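You operate a simulated robot arm through the tools that you are given. There is no shell and no other tool. Be economical: measure what you need, move in short steps, check, and stop when the job is done.

You run a simulated two-armed robot. Do the job below in one go: nothing can be reset, and whatever is moved stays where it is left.

TASK
Pick up the oil can with one hand, pass it to the other hand and put it on the top of the steel bench. Set down upright: oil can.

Only the result counts: the job must be done as asked and must still hold three seconds after the hand-in. Knocking over, shifting, dropping, spilling or breaking anything else fails it.

THE ROBOT
Two 7-joint arms with two-finger parallel grippers on one trunk, on a base that drives. Base frame: it is fixed to the floor where the robot stands at the start and does not move with it; the origin is under the middle of the robot, x ahead of it, y to its left, z up. Units: mm, rad, N and s.
The left shoulder is at the start at [60, 189, 1178], the right one opposite. With the tool pointing down near the work surface each hand reaches from about 100 to 660 mm from the robot's upright axis, wherever it stands, measured 20 degrees to its own side. Places, roughly: top of the steel bench [600, -1300, 900]. Payload 3.43 kg a hand.
The tool frame of a hand sits at the grasp point between the pads (the TCP): z along the fingers, y along the line on which they close. The tips reach 30 mm beyond it. The gripper opens to 94 mm. The fingers are 28 mm wide and 10 mm thick; the gripper's body (50 by 96 mm) begins 55 mm behind the TCP.
Orientation is that of the tool frame in the base frame, as a unit quaternion [x, y, z, w]. With the fingers straight down and closing along the base's y, the tool's x points along the base's -x, its y along +y and its z along -z.

THE INTERFACE
- The arms move only by the tool arm_command. It takes "left_steps", "right_steps" or both (then of equal length, played together; a hand with none holds still); each is a list that holds one entry, the list of rows, each a list of 7 numbers: the shift along the tool's x, y, z in units of 200 mm (1.0 is 200 mm), then the turn, a rotation vector about the tool's x, y, z in units of 180 degrees (1.0 is 180 degrees), then the gripper command, from -1 (fully open) to 1 (shut), values between in proportion. In form: [[[dx, dy, dz, rx, ry, rz, jaw], ...]]. A call has 1 to 20 rows; each row is the pose to reach, as a shift and turn from the pose commanded when the call began, along the tool's axes at that moment. A call with a number of a shift or a turn outside -1 to 1 is refused whole. Each row takes 0.2 s and may step no farther than 50 mm and 0.15 rad from the row before; otherwise, or with a gripper value out of range, the whole call is refused. A pose out of reach is approached as far as the arm can. The call stops where the force on the tool passes 40 N (or 10 N more than at its start, if that is more) or the arm is blocked; 0.2 s more then pass. Each finger travels about 153 mm/s and halts on what it meets, pressing with about 43 N; the grip force reading is that of the motor and also rises with nothing between the fingers. The clock runs only during rows and for 0.2 s after the last one: add rows that repeat a pose to give the fingers time. It gives the time, the measured TCP pose, the force on the tool (base axes), the opening and the grip force at its end, in the units of the frame above (readings bear some noise), with the torque about the TCP (base axes, N m) and any sound that the robot's microphone picked up, and new pictures: "views" is both (left out), scene, wrist or none (wrist: the cameras of the hands that moved).
- Cameras (640 x 400 px; columns grow to the right, rows downward): "scene" is now at [5.1, 22.4, 1715.1]; the picture's right is [0.32, -0.95, 0.00], its down [-0.82, -0.28, -0.51] and it looks along [0.48, 0.16, -0.86] (base axes); focal length 252 px, centre (320, 200). "left" rides on the left gripper at [76, -14, -102] in its tool frame; the picture's right is [0.18, 0.98, 0.00], its down [-0.75, 0.14, -0.64] and it looks along [-0.63, 0.12, 0.77] (tool axes); focal length 243 px, centre (320, 200). "right" rides on the right gripper at [76, 14, -102] in its tool frame; the picture's right is [-0.18, 0.98, 0.00], its down [-0.75, -0.14, -0.64] and it looks along [-0.63, -0.12, 0.77] (tool axes); focal length 243 px, centre (320, 200).
- lift_body(by): slides the trunk up (or, below 0, down) by that many mm; the arms and the scene camera ride with it, the base frame stays. It gives what a move gives, with no picture.
- roll_base(legs): drives the robot by 1 to 6 legs, each [ahead, left, turn to the left] in mm, mm and rad, along the robot's own axes; the way and the turn of a leg run together, so that a leg with both is an arc; at most 1500 mm and 3.142 rad a leg. The arms and the cameras ride along, it lands a little off, and it stops where it bumps. It gives what a move gives, and a new picture of the scene camera.
- aim_head(pan, tilt): turns the head with the scene camera to pan (to the left, within 1.501 rad either way) and tilt (down, from -0.506 to 1.204), counted from straight ahead of the robot. It gives what a move gives, and a new picture of the scene camera.
- point_at(camera, pixels): for up to 12 pixels [column, row] of the newest picture of that camera ("zoom" is the newest enlarged one), the place [x, y, z] in the base frame of the surface seen there, good to about 2 mm. The clock stands still meanwhile.
- inspect(camera, box): a new picture of the part [left, top, right, bottom] of that camera's present view, enlarged. The clock stands still meanwhile.
- close_job(): hands the job in; it is judged then, once.

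Keep the steps short. Do not move on a guess: measure, check each grasp and each placing, and mend mistakes. In all there are 80 turns and 260 pictures (those below and enlarged ones count). Leave the grippers open and the arms clear of the work at the hand-in unless told otherwise, and finish with a single line.

The tools are called after ">>>" as a command line: name --argument value ..., lists and objects as JSON in quotes. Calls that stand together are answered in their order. arm_command: Moves the arms, as the interface text tells. Its arguments: {"type":"object","properties":{"left_steps":{"type":"array","items":{"type":"array","items":{"type":"array","items":{"type":"number"}}}},"right_steps":{"type":"array","items":{"type":"array","items":{"type":"array","items":{"type":"number"}}}},"views":{"type":"string","enum":["both","scene","wrist","none"]}},"required":[]} The other tools are called the same way: lift_body (by) slides the trunk up or down; roll_base (legs) drives the base; aim_head (pan, tilt) turns the head that bears the scene camera; point_at (camera, pixels) gives the place of the surface under pixels of a picture; inspect (camera, box) takes an enlarged picture of a part of a camera's view; close_job () hands the job in.

At the start:

```text
time: 0.0
left_tool_pos: [395.9, 370.9, 1093.3]
left_tool_rot: [0.0, 1.0, 0.0, 0.0]
left_force: [-0.1, 0.1, -0.4]
left_torque: [-0.02, 0.01, 0.0]
left_gripper_width: 94.1
left_grasp_force: 0.1
right_tool_pos: [287.0, 3.1, 1142.8]
right_tool_rot: [-0.001, 1.0, 0.0, 0.0]
right_force: [0.0, -0.7, -0.2]
right_torque: [-0.01, 0.03, 0.0]
right_gripper_width: 94.0
right_grasp_force: 0.0
trunk travel left (down, up): [-850.0, 140.0]
robot x, y, heading: [1.0, 0.7, -0.0]
head pan, tilt: [0.326, 1.037]
```

scene: 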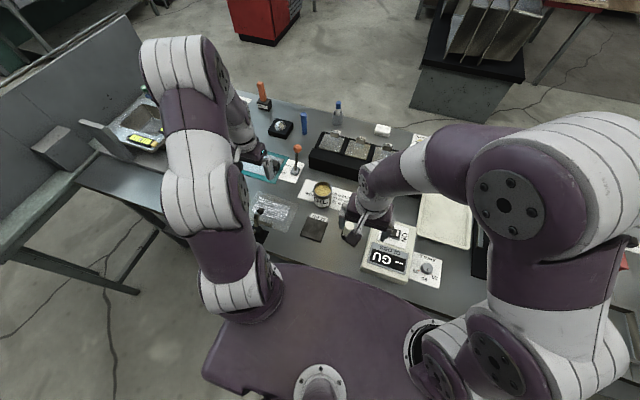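
right: 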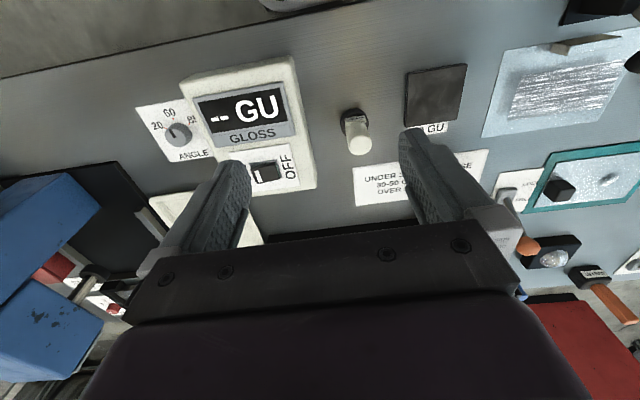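
left: 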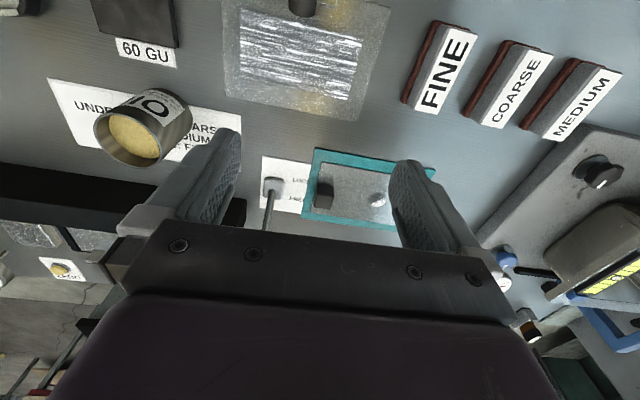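

I see a workbench with many items; I need to find the oil can. First I enlarge the scene.

>>> inspect --camera "scene" --box '[220, 70, 480, 290]'

>>> inspect --camera "scene" --box '[380, 0, 640, 160]'

```text
1.82 times, centred on (350, 180) of scene
```

zoom: 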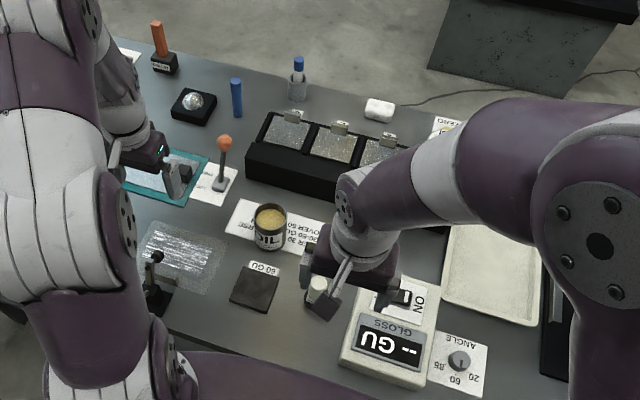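

```text
2.46 times, centred on (510, 80) of scene
```

zoom: 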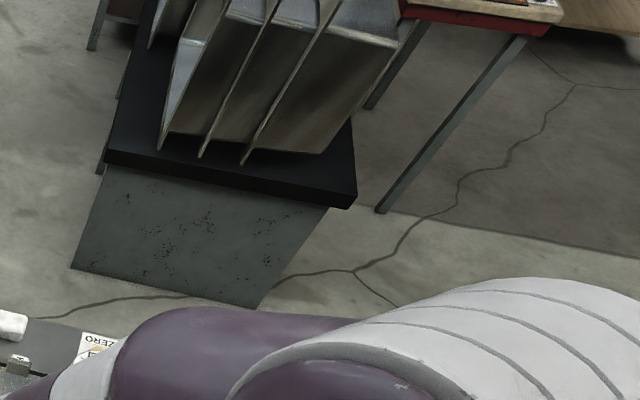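

The open can labelled "OIL" is at scene (322,192). I measure it and look right toward the steel bench.

>>> inspect --camera "scene" --box '[282, 165, 362, 215]'

>>> point_at --camera "scene" --pixels '[[322, 190], [322, 200], [315, 188], [330, 188], [322, 183], [340, 198], [300, 190], [297, 166], [289, 178], [350, 238]]'

>>> aim_head --pan -1.1 --tilt 0.6

```text
8.00 times, centred on (322, 190) of scene
```

zoom: 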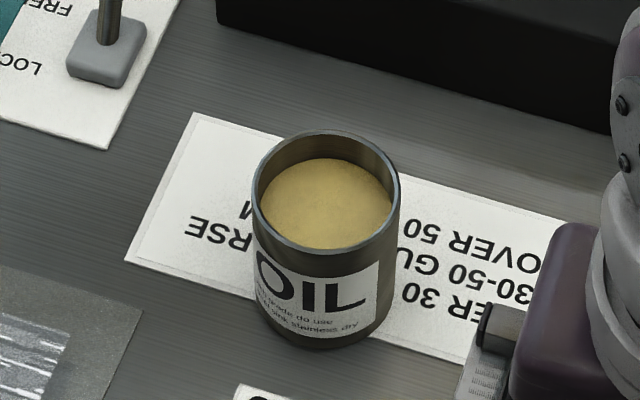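

```text
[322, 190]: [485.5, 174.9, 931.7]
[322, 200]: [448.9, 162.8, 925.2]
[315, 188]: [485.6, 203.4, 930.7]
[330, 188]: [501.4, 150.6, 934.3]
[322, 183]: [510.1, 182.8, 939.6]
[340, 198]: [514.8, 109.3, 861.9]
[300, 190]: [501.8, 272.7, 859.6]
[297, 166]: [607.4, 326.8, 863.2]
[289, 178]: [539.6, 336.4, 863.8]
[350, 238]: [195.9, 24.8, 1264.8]
```

```text
time: 1.6
left_tool_pos: [396.2, 371.1, 1092.7]
left_tool_rot: [0.0, 1.0, 0.0, 0.0]
left_force: [-0.1, -0.3, -0.1]
left_torque: [0.0, 0.0, -0.02]
left_gripper_width: 94.1
left_grasp_force: 0.3
right_tool_pos: [286.0, 2.6, 1142.2]
right_tool_rot: [0.0, 1.0, -0.001, -0.001]
right_force: [0.1, 0.8, 0.2]
right_torque: [0.0, 0.04, 0.02]
right_gripper_width: 93.8
right_grasp_force: 0.1
trunk travel left (down, up): [-850.0, 140.0]
robot x, y, heading: [1.7, 2.2, 0.004]
head pan, tilt: [-1.1, 0.6]
```

scene: 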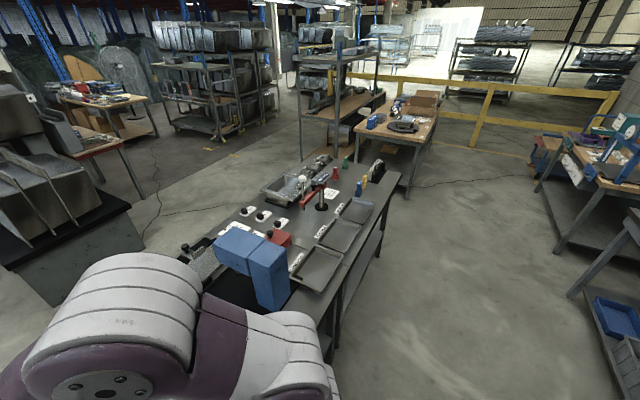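

The can is about 75 mm tall-plus; rim z≈940. Now I measure which surface is at [600,-1300,900].

>>> point_at --camera "scene" --pixels '[[300, 230], [345, 215], [320, 205], [370, 185], [340, 235], [320, 262], [260, 235], [250, 205], [395, 175], [310, 320], [385, 195], [280, 185]]'

>>> inspect --camera "scene" --box '[170, 140, 430, 310]'

```text
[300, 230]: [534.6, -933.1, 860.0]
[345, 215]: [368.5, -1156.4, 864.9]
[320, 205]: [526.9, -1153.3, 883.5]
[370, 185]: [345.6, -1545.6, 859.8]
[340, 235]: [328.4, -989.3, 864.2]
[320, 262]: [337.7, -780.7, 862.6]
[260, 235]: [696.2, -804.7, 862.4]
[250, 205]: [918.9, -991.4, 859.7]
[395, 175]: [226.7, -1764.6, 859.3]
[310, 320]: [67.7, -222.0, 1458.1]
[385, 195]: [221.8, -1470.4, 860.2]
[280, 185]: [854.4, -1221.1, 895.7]
```

```text
2.35 times, centred on (300, 225) of scene
```

zoom: 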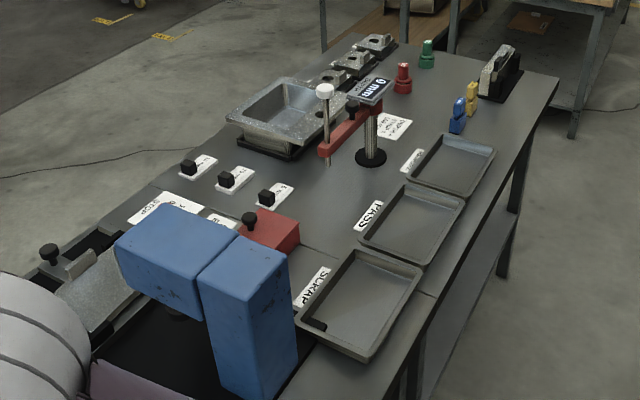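

I measure the bench layout around [600,-1300] to find free room and the module seams.

>>> point_at --camera "zoom" --pixels '[[300, 190], [320, 215], [370, 155], [395, 125], [420, 105], [440, 90], [300, 248], [435, 294], [270, 190], [555, 75], [400, 90], [330, 100]]'

>>> inspect --camera "scene" --box '[240, 145, 400, 245]'

```text
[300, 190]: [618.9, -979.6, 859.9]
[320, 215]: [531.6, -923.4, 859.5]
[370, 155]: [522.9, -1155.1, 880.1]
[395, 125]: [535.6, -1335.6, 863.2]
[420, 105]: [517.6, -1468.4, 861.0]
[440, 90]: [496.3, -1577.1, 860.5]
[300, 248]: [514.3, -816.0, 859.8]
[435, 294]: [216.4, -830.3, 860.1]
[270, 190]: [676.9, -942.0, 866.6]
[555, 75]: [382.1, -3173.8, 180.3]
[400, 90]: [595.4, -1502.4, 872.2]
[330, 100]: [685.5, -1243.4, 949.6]
```

```text
4.00 times, centred on (320, 195) of scene
```

zoom: 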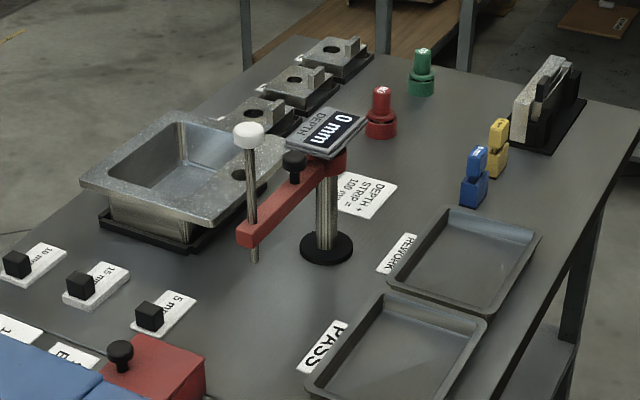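

The bench module around y −820…−1780 is the target. I turn the head back to measure the can and its neighbours precisely.

>>> aim_head --pan 0.326 --tilt 1.037

>>> inspect --camera "scene" --box '[262, 140, 358, 200]'

>>> inspect --camera "left" --box '[40, 40, 440, 240]'

```text
time: 3.1
left_tool_pos: [395.9, 371.1, 1092.9]
left_tool_rot: [0.0, 1.0, 0.001, 0.0]
left_force: [0.8, 0.7, 0.0]
left_torque: [0.02, -0.01, -0.02]
left_gripper_width: 93.9
left_grasp_force: 0.0
right_tool_pos: [285.2, 3.3, 1141.3]
right_tool_rot: [0.0, 1.0, 0.0, 0.0]
right_force: [0.4, 0.6, 0.3]
right_torque: [0.02, -0.01, -0.02]
right_gripper_width: 94.1
right_grasp_force: 0.1
trunk travel left (down, up): [-850.0, 140.0]
robot x, y, heading: [3.7, -0.8, 0.002]
head pan, tilt: [0.326, 1.037]
```

scene: 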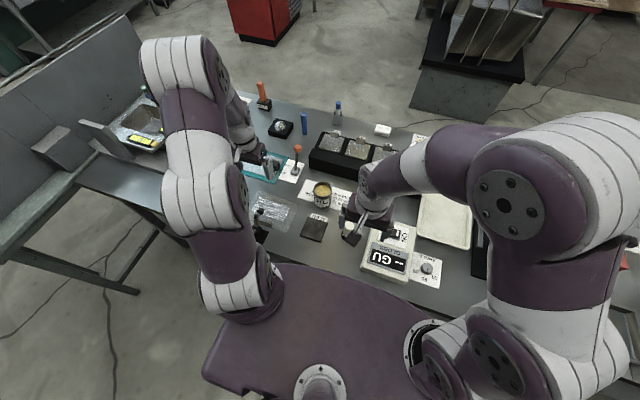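

```text
6.67 times, centred on (310, 170) of scene
```

zoom: 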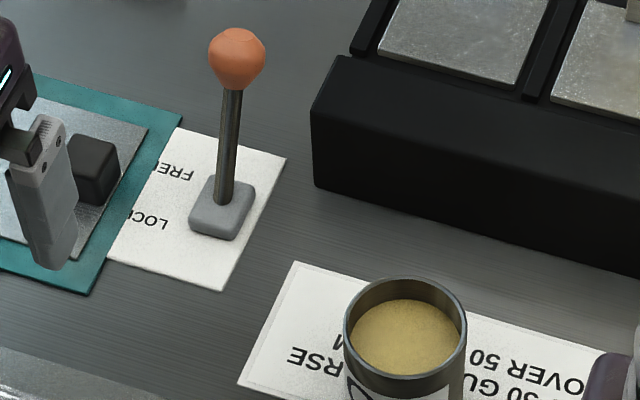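

```text
1.60 times, centred on (240, 140) of left
```

zoom: 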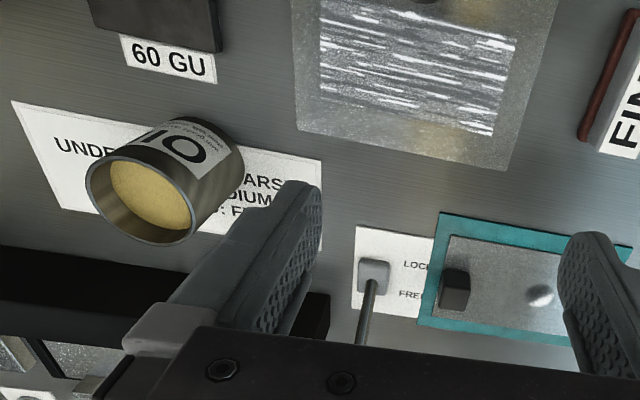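

I measure lever, black box, can rim and base points.

>>> point_at --camera "scene" --pixels '[[297, 149], [295, 171], [310, 168], [310, 158], [335, 174], [323, 182], [323, 196], [314, 188], [331, 188], [322, 206], [270, 212], [313, 228]]'

>>> point_at --camera "left" --pixels '[[95, 138], [186, 115], [168, 132], [132, 168], [165, 100], [187, 130], [120, 118], [150, 165]]'

```text
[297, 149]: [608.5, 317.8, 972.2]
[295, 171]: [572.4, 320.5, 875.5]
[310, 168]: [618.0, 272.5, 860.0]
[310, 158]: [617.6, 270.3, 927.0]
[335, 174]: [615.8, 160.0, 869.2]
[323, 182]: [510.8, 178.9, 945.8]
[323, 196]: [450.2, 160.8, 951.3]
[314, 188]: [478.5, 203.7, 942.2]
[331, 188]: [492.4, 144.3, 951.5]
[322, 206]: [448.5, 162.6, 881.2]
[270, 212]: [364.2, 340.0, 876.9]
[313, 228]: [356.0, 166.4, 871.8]
```

```text
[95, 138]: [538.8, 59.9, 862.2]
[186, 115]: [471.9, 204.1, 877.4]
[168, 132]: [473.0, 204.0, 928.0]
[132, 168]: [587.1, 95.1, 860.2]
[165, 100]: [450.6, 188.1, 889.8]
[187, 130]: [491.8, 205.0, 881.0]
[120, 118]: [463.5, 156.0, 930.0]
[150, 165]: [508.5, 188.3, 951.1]
```

The can: centre ≈(480,172), radius ≈33, height ≈90. Neighbours (lever at x≥560, box at x≥617) are clear. Plan: left hand grips it low with a 45° tilt from the left-front, lifts; right hand takes it near the rim from the other side. First I yaw the left hand by −60° and bring it nearer.

>>> arm_command --left_steps '[[[0, -0.044, 0, 0, 0, 0.04167, -1], [0, -0.089, 0, 0, 0, 0.0833, -1], [0, -0.133, 0, 0, 0, 0.125, -1], [0, -0.178, 0, 0, 0, 0.1667, -1], [0, -0.222, 0, 0, 0, 0.2083, -1], [0, -0.266, 0, 0, 0, 0.25, -1], [0, -0.311, 0, 0, 0, 0.2917, -1], [0, -0.355, 0, 0, 0, 0.3333, -1]]]' --views "none"

```text
time: 4.9
left_tool_pos: [395.8, 297.8, 1093.5]
left_tool_rot: [0.5, 0.866, -0.001, 0.0]
left_force: [0.2, 0.1, 0.5]
left_torque: [-0.01, 0.02, 0.0]
left_gripper_width: 94.1
left_grasp_force: 0.0
right_tool_pos: [285.7, 2.9, 1141.0]
right_tool_rot: [0.0, 1.0, -0.001, 0.001]
right_force: [-0.7, -1.2, -0.6]
right_torque: [-0.01, 0.0, 0.01]
right_gripper_width: 94.0
right_grasp_force: 0.0
trunk travel left (down, up): [-850.0, 140.0]
robot x, y, heading: [-1.5, -0.5, -0.001]
head pan, tilt: [0.326, 1.037]
```

Yaw is right. Now tilt by 45° while moving to the pre-approach spot.

>>> arm_command --left_steps '[[[-0.04, 0.008, 0.044, 0, -0.0417, 0, -1], [-0.081, 0.017, 0.088, 0, -0.0833, 0, -1], [-0.121, 0.025, 0.132, 0, -0.125, 0, -1], [-0.162, 0.033, 0.177, 0, -0.1667, 0, -1], [-0.202, 0.042, 0.221, 0, -0.2083, 0, -1], [-0.243, 0.05, 0.265, 0, -0.25, 0, -1]]]' --views "both"

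```text
time: 6.3
left_tool_pos: [430.6, 261.4, 1038.3]
left_tool_rot: [0.463, 0.8, -0.192, 0.331]
left_force: [-0.3, -0.7, 0.3]
left_torque: [-0.02, -0.02, 0.02]
left_gripper_width: 94.0
left_grasp_force: 0.1
right_tool_pos: [285.5, 3.5, 1142.7]
right_tool_rot: [0.0, 1.0, -0.001, 0.0]
right_force: [0.4, 0.2, 0.2]
right_torque: [-0.01, 0.0, -0.03]
right_gripper_width: 94.5
right_grasp_force: 0.1
trunk travel left (down, up): [-850.0, 140.0]
robot x, y, heading: [-1.2, 4.9, 0.002]
head pan, tilt: [0.326, 1.037]
```

scene: 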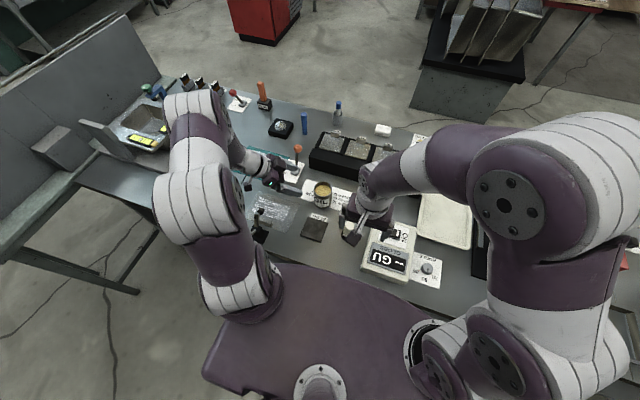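
left: 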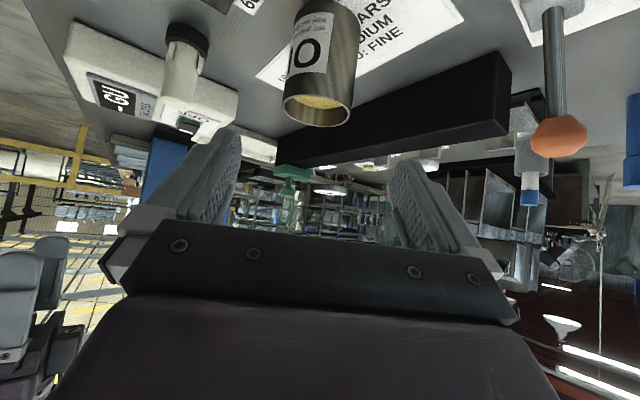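

The can lies between the fingers in the left view (rim at ~(318,105)). I measure its surface for a precise centre.

>>> point_at --camera "left" --pixels '[[300, 80], [325, 80], [348, 80], [288, 85], [318, 50], [318, 20], [340, 20], [300, 25], [355, 60]]'

```text
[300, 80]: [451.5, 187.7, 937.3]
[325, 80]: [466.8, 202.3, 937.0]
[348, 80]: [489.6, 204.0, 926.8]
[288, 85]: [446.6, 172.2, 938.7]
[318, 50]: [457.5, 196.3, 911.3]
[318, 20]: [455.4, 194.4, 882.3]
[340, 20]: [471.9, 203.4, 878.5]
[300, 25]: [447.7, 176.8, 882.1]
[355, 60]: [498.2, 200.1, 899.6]
```

The fit gives centre (480,172), radius 33. Now drop to the approach line and go in along the fingers, 130 mm, stopping 15 mm short of the axis.

>>> arm_command --left_steps '[[[0.08, -0.005, 0.08, 0, 0, 0, -1], [0.1635, -0.01, 0.16, 0, 0, 0, -1], [0.1635, -0.01, 0.26, 0, 0, 0, -1], [0.1635, -0.01, 0.36, 0, 0, 0, -1], [0.1635, -0.01, 0.46, 0, 0, 0, -1], [0.1635, -0.01, 0.56, 0, 0, 0, -1]]]' --views "both"

```text
time: 7.7
left_tool_pos: [455.8, 211.0, 938.5]
left_tool_rot: [0.461, 0.8, -0.192, 0.332]
left_force: [0.0, 0.6, 0.3]
left_torque: [0.03, -0.02, -0.04]
left_gripper_width: 93.8
left_grasp_force: 0.1
right_tool_pos: [285.4, 3.3, 1141.6]
right_tool_rot: [0.0, 1.0, 0.001, 0.0]
right_force: [-0.5, 0.2, 0.9]
right_torque: [0.0, 0.04, -0.02]
right_gripper_width: 93.7
right_grasp_force: 0.1
trunk travel left (down, up): [-850.0, 140.0]
robot x, y, heading: [-4.0, -3.1, -0.002]
head pan, tilt: [0.326, 1.037]
```

scene: 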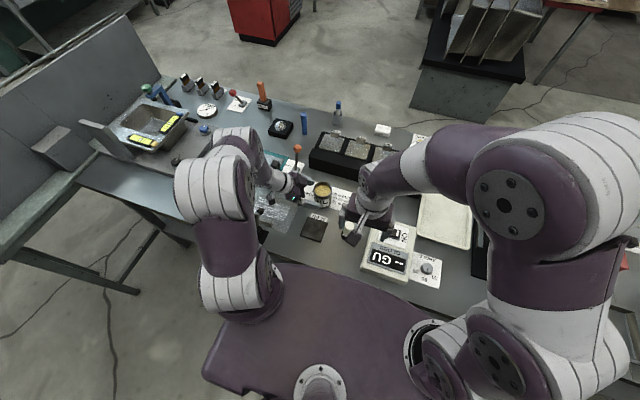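
left: 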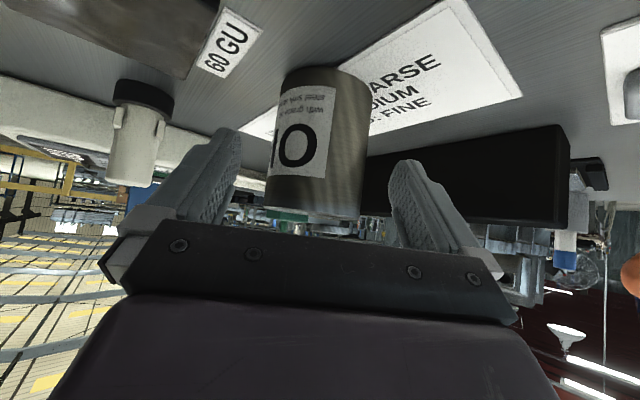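

On course, 52 mm to go. I check a black post beside the left forearm, near scene (265,205), first.

>>> inspect --camera "scene" --box '[230, 130, 350, 250]'

>>> point_at --camera "scene" --pixels '[[257, 213], [262, 222], [262, 237], [272, 200]]'

```text
3.33 times, centred on (290, 190) of scene
```

zoom: 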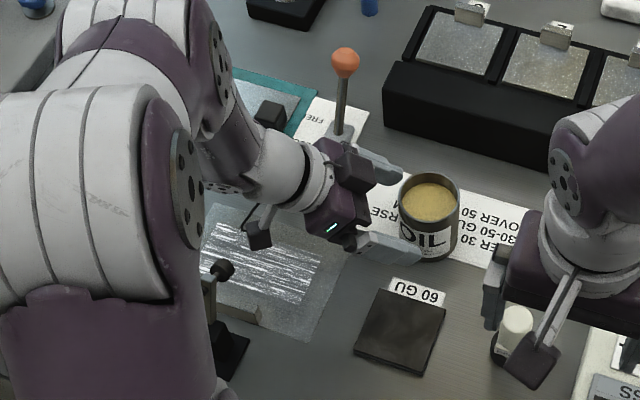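

```text
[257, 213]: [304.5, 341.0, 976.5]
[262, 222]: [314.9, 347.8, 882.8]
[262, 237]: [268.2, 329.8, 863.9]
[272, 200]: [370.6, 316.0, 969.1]
```

>>> point_at --camera "zoom" --pixels '[[222, 268], [190, 215], [150, 200], [190, 130], [230, 170], [260, 150], [240, 190], [205, 230]]'

```text
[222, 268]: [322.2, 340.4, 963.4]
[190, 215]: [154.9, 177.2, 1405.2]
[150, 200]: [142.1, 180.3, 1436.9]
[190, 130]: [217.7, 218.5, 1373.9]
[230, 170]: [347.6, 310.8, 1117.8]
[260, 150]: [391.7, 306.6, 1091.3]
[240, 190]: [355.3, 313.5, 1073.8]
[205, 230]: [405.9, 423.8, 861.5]
```

The post (top z≈976) is well below and outside the forearm. I finish the approach.

>>> arm_command --left_steps '[[[0.003, 0.002, 0.087, 0, 0, 0, -1], [0.005, 0.005, 0.173, 0, 0, 0, -1], [0.008, 0.007, 0.2585, 0, 0, 0, -1], [0.008, 0.007, 0.2585, 0, 0, 0, -1]]]' --views "both"

```text
time: 8.7
left_tool_pos: [474.0, 182.4, 899.0]
left_tool_rot: [0.462, 0.8, -0.191, 0.332]
left_force: [0.5, 0.2, -0.4]
left_torque: [-0.01, 0.01, -0.03]
left_gripper_width: 93.9
left_grasp_force: 0.0
right_tool_pos: [284.9, 3.5, 1140.7]
right_tool_rot: [0.0, 1.0, -0.001, 0.001]
right_force: [-0.1, 0.2, -0.3]
right_torque: [0.0, 0.01, 0.01]
right_gripper_width: 93.8
right_grasp_force: 0.0
trunk travel left (down, up): [-850.0, 140.0]
robot x, y, heading: [-2.1, -0.3, 0.0]
head pan, tilt: [0.326, 1.037]
```

scene: 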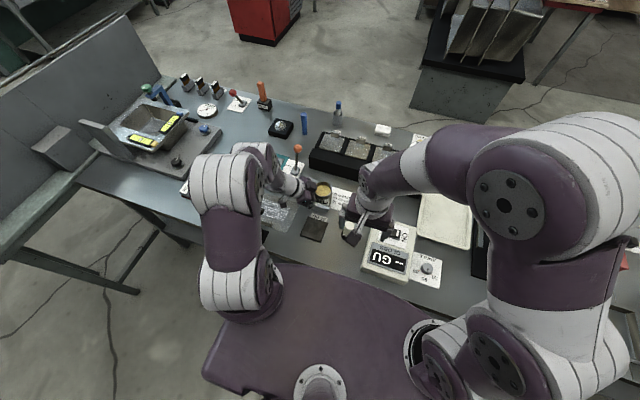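
left: 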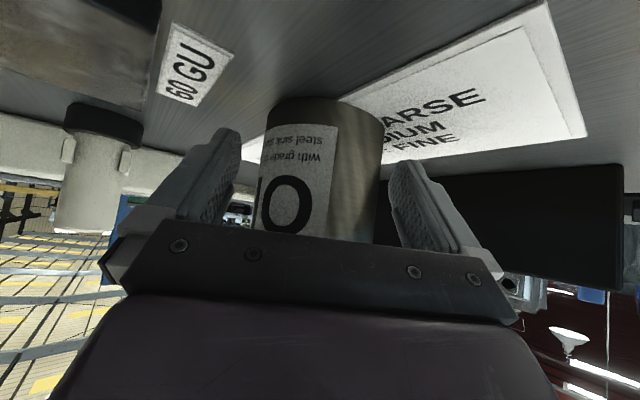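

In place and centred. Close the left gripper.

>>> arm_command --left_steps '[[[0, 0, 0, 0, 0, 0, 0], [0, 0, 0, 0, 0, 0, 0.5], [0, 0, 0, 0, 0, 0, 1], [0, 0, 0, 0, 0, 0, 1], [0, 0, 0, 0, 0, 0, 1]]]' --views "wrist"

```text
time: 9.9
left_tool_pos: [475.0, 182.3, 898.7]
left_tool_rot: [0.462, 0.8, -0.191, 0.332]
left_force: [0.1, -0.7, 0.6]
left_torque: [-0.01, -0.04, -0.03]
left_gripper_width: 69.4
left_grasp_force: 43.1
right_tool_pos: [284.9, 3.8, 1142.4]
right_tool_rot: [0.0, 1.0, 0.0, 0.001]
right_force: [0.4, -0.5, 0.4]
right_torque: [0.04, 0.05, 0.01]
right_gripper_width: 94.0
right_grasp_force: 0.0
trunk travel left (down, up): [-850.0, 140.0]
robot x, y, heading: [1.7, 0.8, -0.001]
head pan, tilt: [0.326, 1.037]
```

left: 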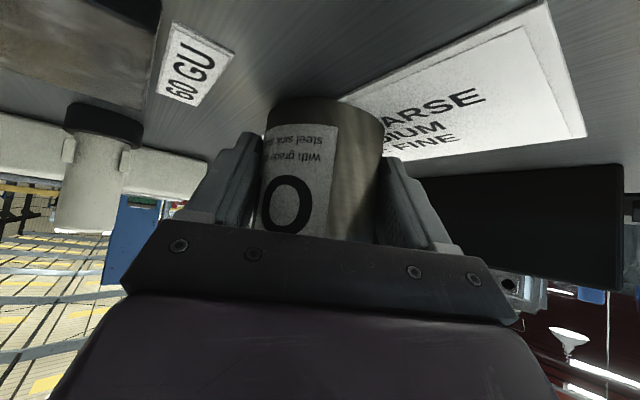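

Grip holds (69.4 mm, 43 N). Lift straight up about 150 mm, slowly.

>>> arm_command --left_steps '[[[-0.035, 0, -0.035, 0, 0, 0, 1], [-0.071, 0, -0.071, 0, 0, 0, 1], [-0.12, 0, -0.12, 0, 0, 0, 1], [-0.17, 0, -0.17, 0, 0, 0, 1], [-0.22, 0, -0.22, 0, 0, 0, 1], [-0.28, 0, -0.28, 0, 0, 0, 1], [-0.34, 0, -0.34, 0, 0, 0, 1], [-0.4, 0, -0.4, 0, 0, 0, 1], [-0.46, 0, -0.46, 0, 0, 0, 1], [-0.51, 0, -0.51, 0, 0, 0, 1], [-0.54, 0, -0.54, 0, 0, 0, 1]]]' --views "both"

```text
time: 12.3
left_tool_pos: [474.8, 182.4, 1051.7]
left_tool_rot: [0.462, 0.8, -0.191, 0.331]
left_force: [-0.1, 0.1, -3.5]
left_torque: [0.07, 0.02, -0.01]
left_gripper_width: 69.3
left_grasp_force: 43.0
right_tool_pos: [286.2, 2.7, 1143.0]
right_tool_rot: [0.0, 1.0, 0.0, 0.0]
right_force: [0.7, 0.8, -0.3]
right_torque: [-0.01, -0.01, 0.01]
right_gripper_width: 94.0
right_grasp_force: 0.0
trunk travel left (down, up): [-850.0, 140.0]
robot x, y, heading: [1.3, -0.1, 0.001]
head pan, tilt: [0.326, 1.037]
```

scene: 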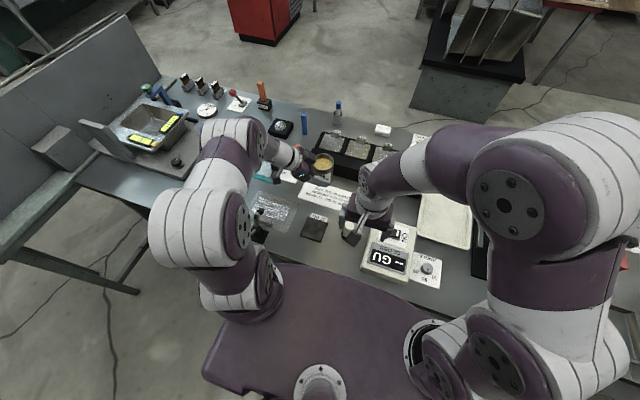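
left: 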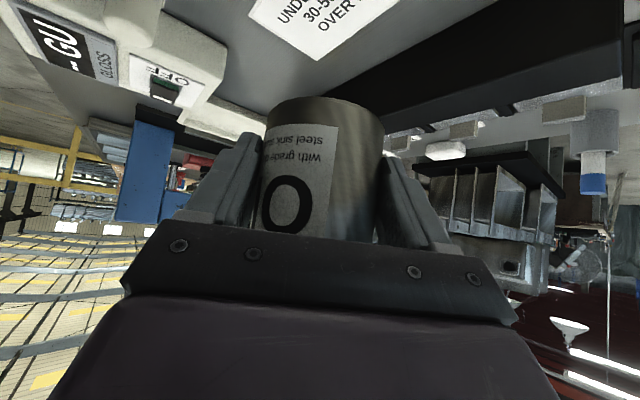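

Can is held and hanging steady. Next I ready the right hand: move it right/up out of the way while yawing it by +90° (fingers closing along x, camera outward).

>>> arm_command --right_steps '[[[-0.018, -0.079, -0.04, 0, 0, -0.0417, -1], [-0.037, -0.158, -0.08, 0, 0, -0.0833, -1], [-0.055, -0.237, -0.12, 0, 0, -0.125, -1], [-0.073, -0.317, -0.16, 0, 0, -0.1667, -1], [-0.092, -0.396, -0.2, 0, 0, -0.2083, -1], [-0.11, -0.475, -0.24, 0, 0, -0.25, -1], [-0.128, -0.554, -0.28, 0, 0, -0.2917, -1], [-0.147, -0.633, -0.32, 0, 0, -0.3333, -1], [-0.165, -0.713, -0.36, 0, 0, -0.375, -1], [-0.183, -0.792, -0.4, 0, 0, -0.4167, -1], [-0.202, -0.871, -0.44, 0, 0, -0.4583, -1], [-0.22, -0.95, -0.48, 0, 0, -0.5, -1]]]' --views "scene"

```text
time: 14.9
left_tool_pos: [473.1, 181.5, 1052.6]
left_tool_rot: [0.462, 0.8, -0.192, 0.332]
left_force: [-0.2, -0.4, -4.0]
left_torque: [0.03, 0.07, 0.0]
left_gripper_width: 69.6
left_grasp_force: 42.9
right_tool_pos: [329.6, -188.0, 1237.9]
right_tool_rot: [0.708, -0.706, 0.0, 0.001]
right_force: [1.2, -0.3, 0.0]
right_torque: [-0.03, -0.04, 0.03]
right_gripper_width: 94.0
right_grasp_force: 0.1
trunk travel left (down, up): [-850.0, 140.0]
robot x, y, heading: [1.8, -0.1, 0.008]
head pan, tilt: [0.326, 1.037]
```

scene: 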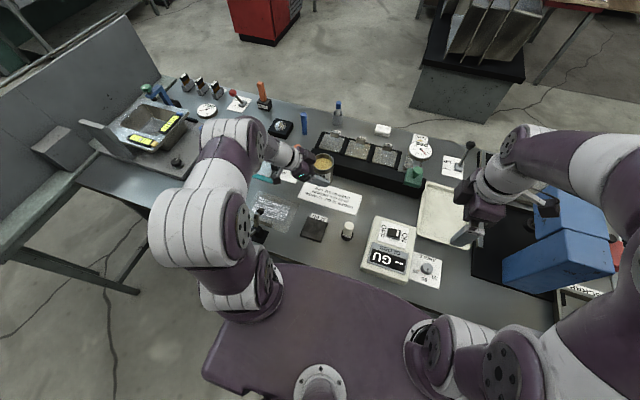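

The right wrist takes that pose. Now move the can toward the midline with the left hand, yawing it a further −30° about the vertical, and tilt the right hand 20° at the same time.

>>> arm_command --left_steps '[[[-0.033, -0.0585, 0.033, 0.0147, 0, 0.0147, 1], [-0.0655, -0.117, 0.0655, 0.0295, 0, 0.0295, 1], [-0.098, -0.1755, 0.098, 0.0442, 0, 0.0442, 1], [-0.131, -0.234, 0.131, 0.059, 0, 0.059, 1], [-0.164, -0.2925, 0.164, 0.0737, 0, 0.0737, 1], [-0.1965, -0.351, 0.1965, 0.0884, 0, 0.0884, 1], [-0.229, -0.4095, 0.229, 0.1032, 0, 0.1032, 1], [-0.262, -0.468, 0.262, 0.1179, 0, 0.1179, 1]]]' --right_steps '[[[0, 0, 0, 0, -0.0139, 0, -1], [0, 0, 0, 0, -0.0278, 0, -1], [0, 0, 0, 0, -0.0417, 0, -1], [0, 0, 0, 0, -0.0556, 0, -1], [0, 0, 0, 0, -0.0694, 0, -1], [0, 0, 0, 0, -0.0833, 0, -1], [0, 0, 0, 0, -0.0972, 0, -1], [0, 0, 0, 0, -0.1111, 0, -1]]]' --views "both"

```text
time: 16.7
left_tool_pos: [430.4, 72.2, 1052.3]
left_tool_rot: [0.654, 0.653, -0.272, 0.27]
left_force: [-0.4, -0.4, -5.1]
left_torque: [0.07, -0.04, 0.03]
left_gripper_width: 69.3
left_grasp_force: 43.2
right_tool_pos: [331.7, -188.4, 1237.1]
right_tool_rot: [0.696, -0.696, -0.124, -0.124]
right_force: [-0.2, -0.3, -0.8]
right_torque: [0.0, 0.01, -0.02]
right_gripper_width: 94.1
right_grasp_force: 0.2
trunk travel left (down, up): [-850.0, 140.0]
robot x, y, heading: [-0.5, 3.2, -0.0]
head pan, tilt: [0.326, 1.037]
```

scene: 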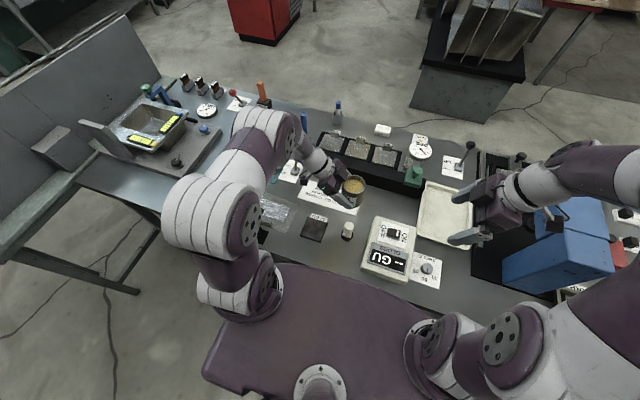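
right: 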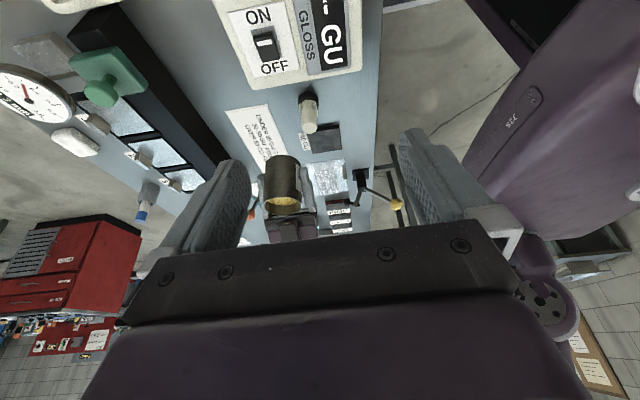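
left: 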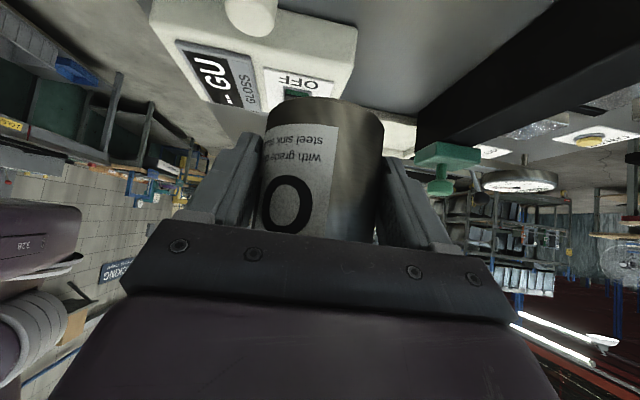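

Both poses hold. Measure the can's rim from scene and right cameras.

>>> inspect --camera "scene" --box '[306, 155, 402, 215]'

>>> point_at --camera "zoom" --pixels '[[325, 140], [320, 180], [380, 200], [300, 200], [320, 210], [350, 210]]'

>>> point_at --camera "right" --pixels '[[270, 180], [283, 175], [296, 180], [268, 200], [298, 200], [283, 196], [283, 212]]'

```text
6.67 times, centred on (354, 185) of scene
```

zoom: 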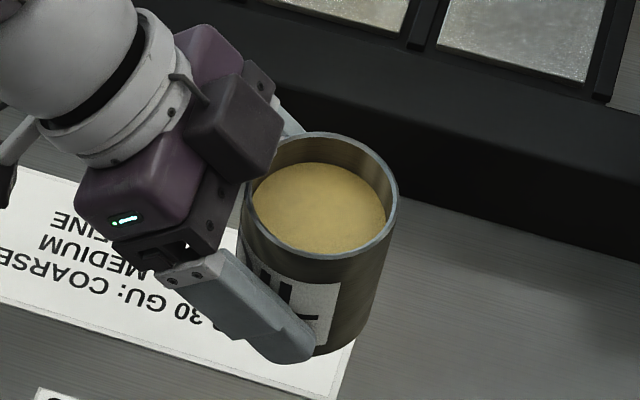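

```text
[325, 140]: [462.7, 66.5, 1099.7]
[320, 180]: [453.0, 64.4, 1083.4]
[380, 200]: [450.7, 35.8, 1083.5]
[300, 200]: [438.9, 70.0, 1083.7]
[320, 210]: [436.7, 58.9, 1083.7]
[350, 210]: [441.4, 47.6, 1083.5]
```

```text
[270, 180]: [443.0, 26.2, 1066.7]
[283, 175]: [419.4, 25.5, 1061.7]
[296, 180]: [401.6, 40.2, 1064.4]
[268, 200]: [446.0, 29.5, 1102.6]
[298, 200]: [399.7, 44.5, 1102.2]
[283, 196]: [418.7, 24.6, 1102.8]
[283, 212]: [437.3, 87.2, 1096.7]
```

Can centre (430,57.5), rim z=1103, oil surface 20 mm below. I check how far the left hand's housing reaches near the can.

>>> point_at --camera "zoom" --pixels '[[245, 85], [278, 125], [250, 165], [220, 120], [260, 80], [210, 45], [230, 180], [180, 135], [120, 80]]'

```text
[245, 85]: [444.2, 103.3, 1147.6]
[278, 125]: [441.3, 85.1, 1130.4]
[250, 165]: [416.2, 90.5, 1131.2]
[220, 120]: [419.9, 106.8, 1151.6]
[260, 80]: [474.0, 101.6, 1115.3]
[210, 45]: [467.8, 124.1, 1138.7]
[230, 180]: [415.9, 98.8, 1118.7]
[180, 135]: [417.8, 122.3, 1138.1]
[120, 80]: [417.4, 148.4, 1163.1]
```

There is ample clearance for the right hand coming down at 20°. Move it to a spot 120 mm back along its finger line.

>>> arm_command --right_steps '[[[-0.1214, -0.0704, 0.0632, 0, 0, 0, -1], [-0.2429, -0.1407, 0.1264, 0, 0, 0, -1], [-0.3643, -0.2111, 0.1896, 0, 0, 0, -1], [-0.4857, -0.2814, 0.2529, 0, 0, 0, -1], [-0.6071, -0.3518, 0.3161, 0, 0, 0, -1], [-0.7286, -0.4221, 0.3793, 0, 0, 0, -1], [-0.85, -0.4925, 0.4425, 0, 0, 0, -1], [-0.85, -0.4925, 0.4425, 0, 0, 0, -1]]]' --views "both"

```text
time: 18.5
left_tool_pos: [430.7, 71.0, 1052.0]
left_tool_rot: [0.653, 0.653, -0.27, 0.271]
left_force: [-0.9, -0.7, -4.1]
left_torque: [0.05, -0.03, 0.01]
left_gripper_width: 69.3
left_grasp_force: 42.7
right_tool_pos: [429.0, 3.2, 1212.3]
right_tool_rot: [0.697, -0.696, -0.122, -0.123]
right_force: [-0.8, -0.5, 0.4]
right_torque: [0.04, 0.02, 0.0]
right_gripper_width: 94.2
right_grasp_force: 0.0
trunk travel left (down, up): [-850.0, 140.0]
robot x, y, heading: [-0.3, 2.3, 0.001]
head pan, tilt: [0.326, 1.037]
```

scene: 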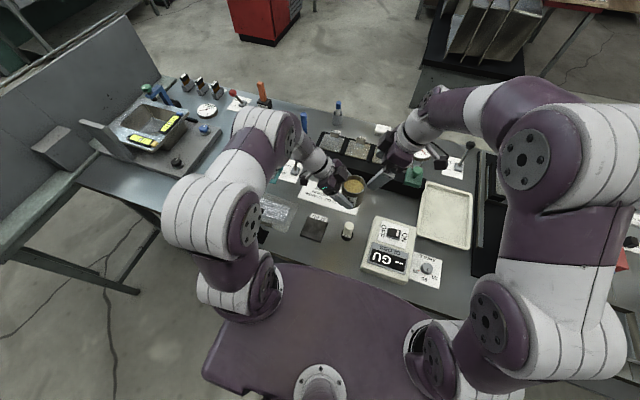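
right: 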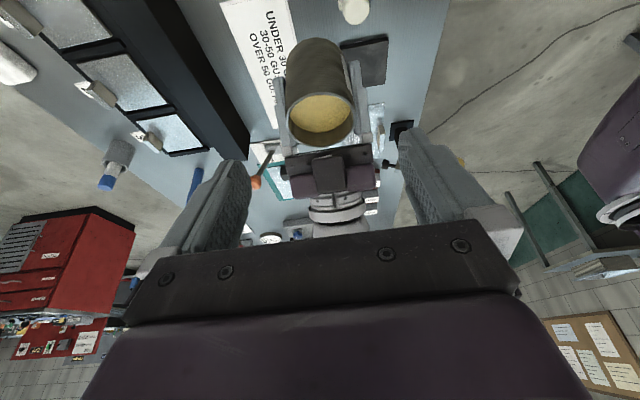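

Aligned: the can is centred in the right view at column ~320. Descend 80 mm, then look.

>>> arm_command --right_steps '[[[0.001, -0.001, 0.08, 0, 0, 0, -1], [0.002, -0.002, 0.16, 0, 0, 0, -1], [0.003, -0.003, 0.24, 0, 0, 0, -1], [0.004, -0.004, 0.32, 0, 0, 0, -1], [0.005, -0.005, 0.4, 0, 0, 0, -1]]]' --views "both"

>>> inspect --camera "scene" --box '[306, 135, 418, 205]'

```text
time: 19.7
left_tool_pos: [431.2, 71.2, 1051.7]
left_tool_rot: [0.654, 0.653, -0.271, 0.269]
left_force: [1.0, 0.0, -3.6]
left_torque: [0.08, -0.01, -0.01]
left_gripper_width: 69.2
left_grasp_force: 42.8
right_tool_pos: [429.9, 30.3, 1137.8]
right_tool_rot: [0.697, -0.696, -0.123, -0.123]
right_force: [0.1, -0.1, 0.0]
right_torque: [-0.01, 0.0, -0.01]
right_gripper_width: 94.0
right_grasp_force: 0.0
trunk travel left (down, up): [-850.0, 140.0]
robot x, y, heading: [-1.0, -2.4, -0.005]
head pan, tilt: [0.326, 1.037]
```

scene: 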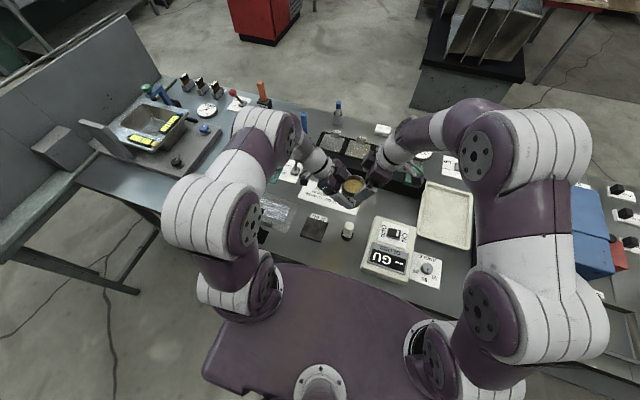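
right: 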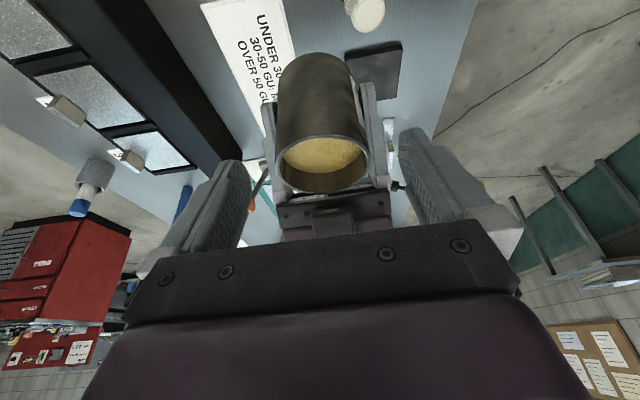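

```text
5.71 times, centred on (362, 170) of scene
```

zoom: 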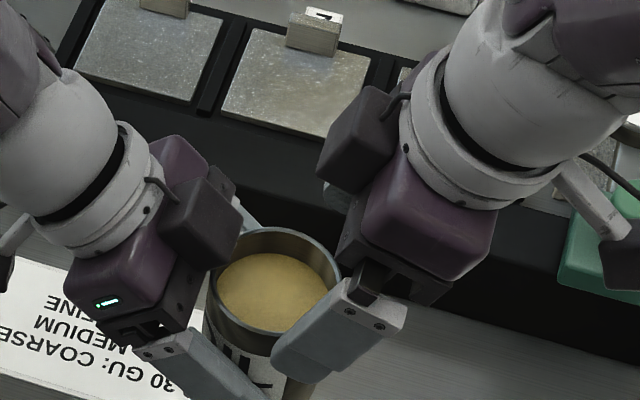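

Clear. Final 40 mm down along the fingers.

>>> arm_command --right_steps '[[[0.002, 0, 0.06, 0, 0, 0, -1], [0.005, 0, 0.12, 0, 0, 0, -1], [0.006, 0, 0.17, 0, 0, 0, -1], [0.008, 0, 0.2026, 0, 0, 0, -1], [0.008, 0, 0.2026, 0, 0, 0, -1]]]' --views "wrist"

>>> inspect --camera "scene" --box '[306, 145, 418, 215]'

```text
time: 20.9
left_tool_pos: [429.7, 71.7, 1052.9]
left_tool_rot: [0.653, 0.653, -0.271, 0.271]
left_force: [0.8, -0.2, -4.1]
left_torque: [0.08, 0.02, 0.03]
left_gripper_width: 69.2
left_grasp_force: 42.7
right_tool_pos: [429.0, 42.6, 1098.6]
right_tool_rot: [0.696, -0.696, -0.124, -0.123]
right_force: [0.3, 0.4, -0.1]
right_torque: [-0.02, -0.01, -0.03]
right_gripper_width: 93.9
right_grasp_force: 0.1
trunk travel left (down, up): [-850.0, 140.0]
robot x, y, heading: [-0.8, -2.3, -0.001]
head pan, tilt: [0.326, 1.037]
```

right: 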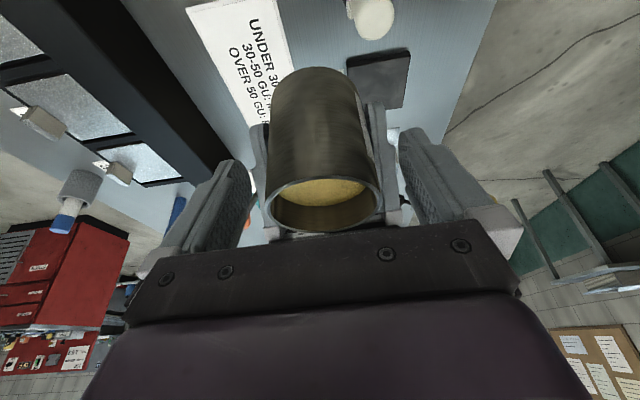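

```text
5.71 times, centred on (362, 180) of scene
```

zoom: 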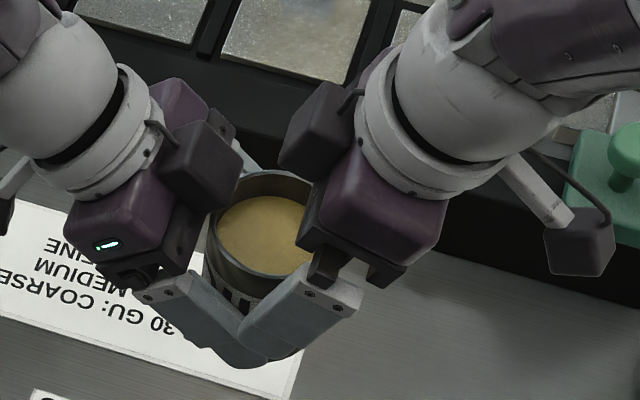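

Fingertips sit just above the left fingers. Close the right gripper on the upper can wall.

>>> arm_command --right_steps '[[[0, 0, 0, 0, 0, 0, -0.3], [0, 0, 0, 0, 0, 0, 0.2], [0, 0, 0, 0, 0, 0, 0.6], [0, 0, 0, 0, 0, 0, 1], [0, 0, 0, 0, 0, 0, 1]]]' --views "wrist"

>>> inspect --camera "scene" --box '[306, 145, 418, 215]'

```text
time: 22.1
left_tool_pos: [428.7, 71.9, 1052.5]
left_tool_rot: [0.653, 0.653, -0.271, 0.271]
left_force: [-6.5, -0.4, 3.5]
left_torque: [0.03, 0.34, 0.14]
left_gripper_width: 69.5
left_grasp_force: 43.2
right_tool_pos: [428.9, 43.4, 1099.1]
right_tool_rot: [0.697, -0.696, -0.123, -0.123]
right_force: [6.0, 2.0, -3.9]
right_torque: [-0.17, -0.63, -0.36]
right_gripper_width: 67.9
right_grasp_force: 43.3
trunk travel left (down, up): [-850.0, 140.0]
robot x, y, heading: [1.6, 1.1, 0.003]
head pan, tilt: [0.326, 1.037]
```

right: 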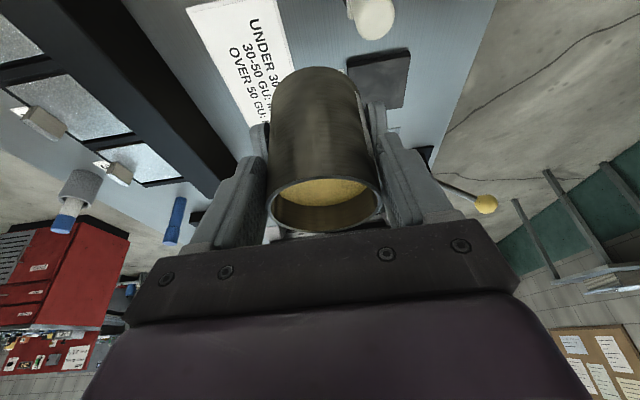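

```text
5.71 times, centred on (362, 180) of scene
```

zoom: 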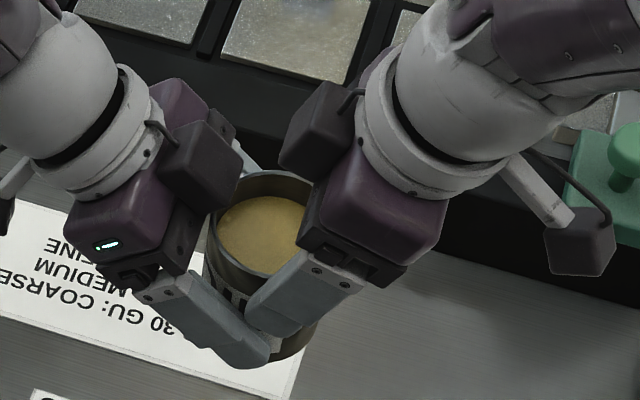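

Both hold the can. Now open the left hand.

>>> arm_command --left_steps '[[[0, 0, 0, 0, 0, 0, 0.5], [0, 0, 0, 0, 0, 0, -0.2], [0, 0, 0, 0, 0, 0, -1], [0, 0, 0, 0, 0, 0, -1], [0, 0, 0, 0, 0, 0, -1]]]' --views "wrist"

```text
time: 23.3
left_tool_pos: [430.9, 71.6, 1052.9]
left_tool_rot: [0.653, 0.654, -0.27, 0.271]
left_force: [-0.4, -0.1, 0.0]
left_torque: [0.02, 0.0, 0.02]
left_gripper_width: 94.0
left_grasp_force: 0.0
right_tool_pos: [429.8, 41.9, 1099.6]
right_tool_rot: [0.697, -0.696, -0.122, -0.123]
right_force: [-0.1, -0.3, 0.1]
right_torque: [-0.08, 0.01, -0.03]
right_gripper_width: 67.9
right_grasp_force: 43.2
trunk travel left (down, up): [-850.0, 140.0]
robot x, y, heading: [-1.7, 3.5, 0.003]
head pan, tilt: [0.326, 1.037]
```

left: 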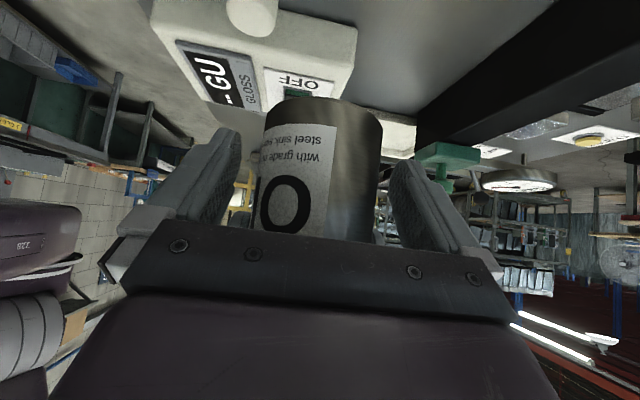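

Left reads free and the can has stayed put. Back the left hand off 140 mm along its fingers.

>>> arm_command --left_steps '[[[0, 0, -0.05, 0, 0, 0, -1], [0, 0, -0.12, 0, 0, 0, -1], [0, 0, -0.22, 0, 0, 0, -1], [0, 0, -0.34, 0, 0, 0, -1], [0, 0, -0.46, 0, 0, 0, -1], [0, 0, -0.58, 0, 0, 0, -1], [0, 0, -0.7, 0, 0, 0, -1]]]' --views "both"

```text
time: 24.9
left_tool_pos: [418.2, 143.8, 1119.0]
left_tool_rot: [0.653, 0.653, -0.271, 0.27]
left_force: [-0.9, -0.8, 0.5]
left_torque: [0.01, -0.02, 0.0]
left_gripper_width: 93.8
left_grasp_force: 0.1
left hand out of reach, approached as far as the arm can: row 5, 6, 7
right_tool_pos: [430.1, 42.1, 1099.5]
right_tool_rot: [-0.696, 0.697, 0.122, 0.123]
right_force: [-0.7, 0.6, 0.1]
right_torque: [-0.08, 0.0, 0.0]
right_gripper_width: 67.7
right_grasp_force: 42.8
trunk travel left (down, up): [-850.0, 140.0]
robot x, y, heading: [-0.2, 3.5, -0.002]
head pan, tilt: [0.326, 1.037]
```

scene: 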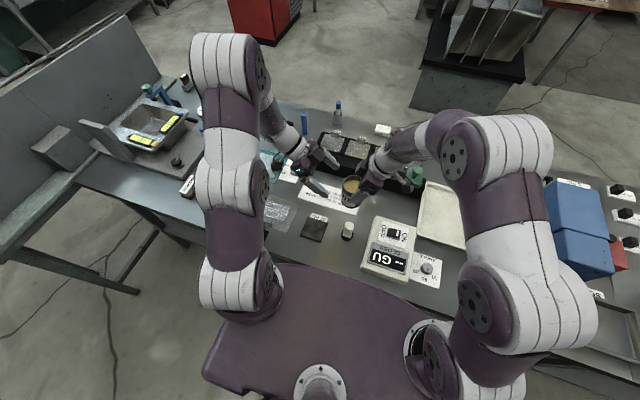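
left: 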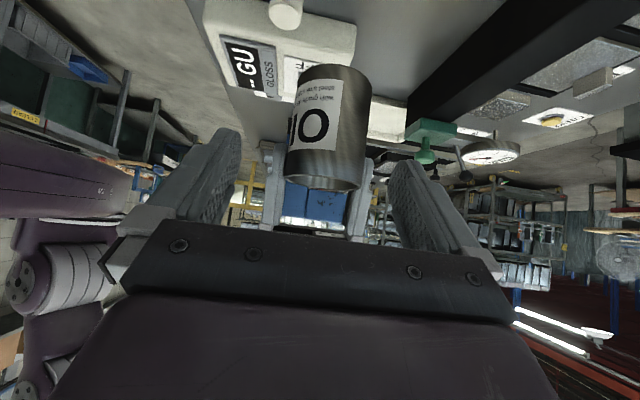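

The can hangs upright in the right hand alone; the left hand hit its reach limit but is ~100 mm clear. I un-tilt the left hand while drawing it left.

>>> arm_command --left_steps '[[[0.05, -0.02, -0.05, 0, 0.0417, 0, -1], [0.1, -0.04, -0.1, 0, 0.0833, 0, -1], [0.15, -0.06, -0.15, 0, 0.125, 0, -1], [0.2, -0.08, -0.2, 0, 0.1667, 0, -1], [0.25, -0.1, -0.25, 0, 0.2083, 0, -1], [0.3, -0.12, -0.3, 0, 0.25, 0, -1]]]' --views "scene"

```text
time: 26.3
left_tool_pos: [393.6, 230.7, 1121.3]
left_tool_rot: [0.707, 0.707, 0.0, 0.0]
left_force: [-0.8, -0.2, 0.4]
left_torque: [-0.01, -0.01, -0.01]
left_gripper_width: 93.9
left_grasp_force: 0.0
right_tool_pos: [428.6, 42.5, 1099.8]
right_tool_rot: [0.697, -0.696, -0.122, -0.122]
right_force: [-0.1, 0.2, -0.7]
right_torque: [-0.06, 0.0, -0.03]
right_gripper_width: 67.7
right_grasp_force: 43.3
trunk travel left (down, up): [-850.0, 140.0]
robot x, y, heading: [-0.6, 4.6, 0.004]
head pan, tilt: [0.326, 1.037]
```

scene: 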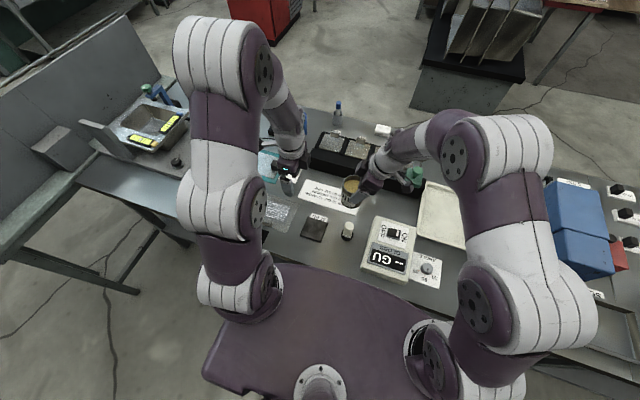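

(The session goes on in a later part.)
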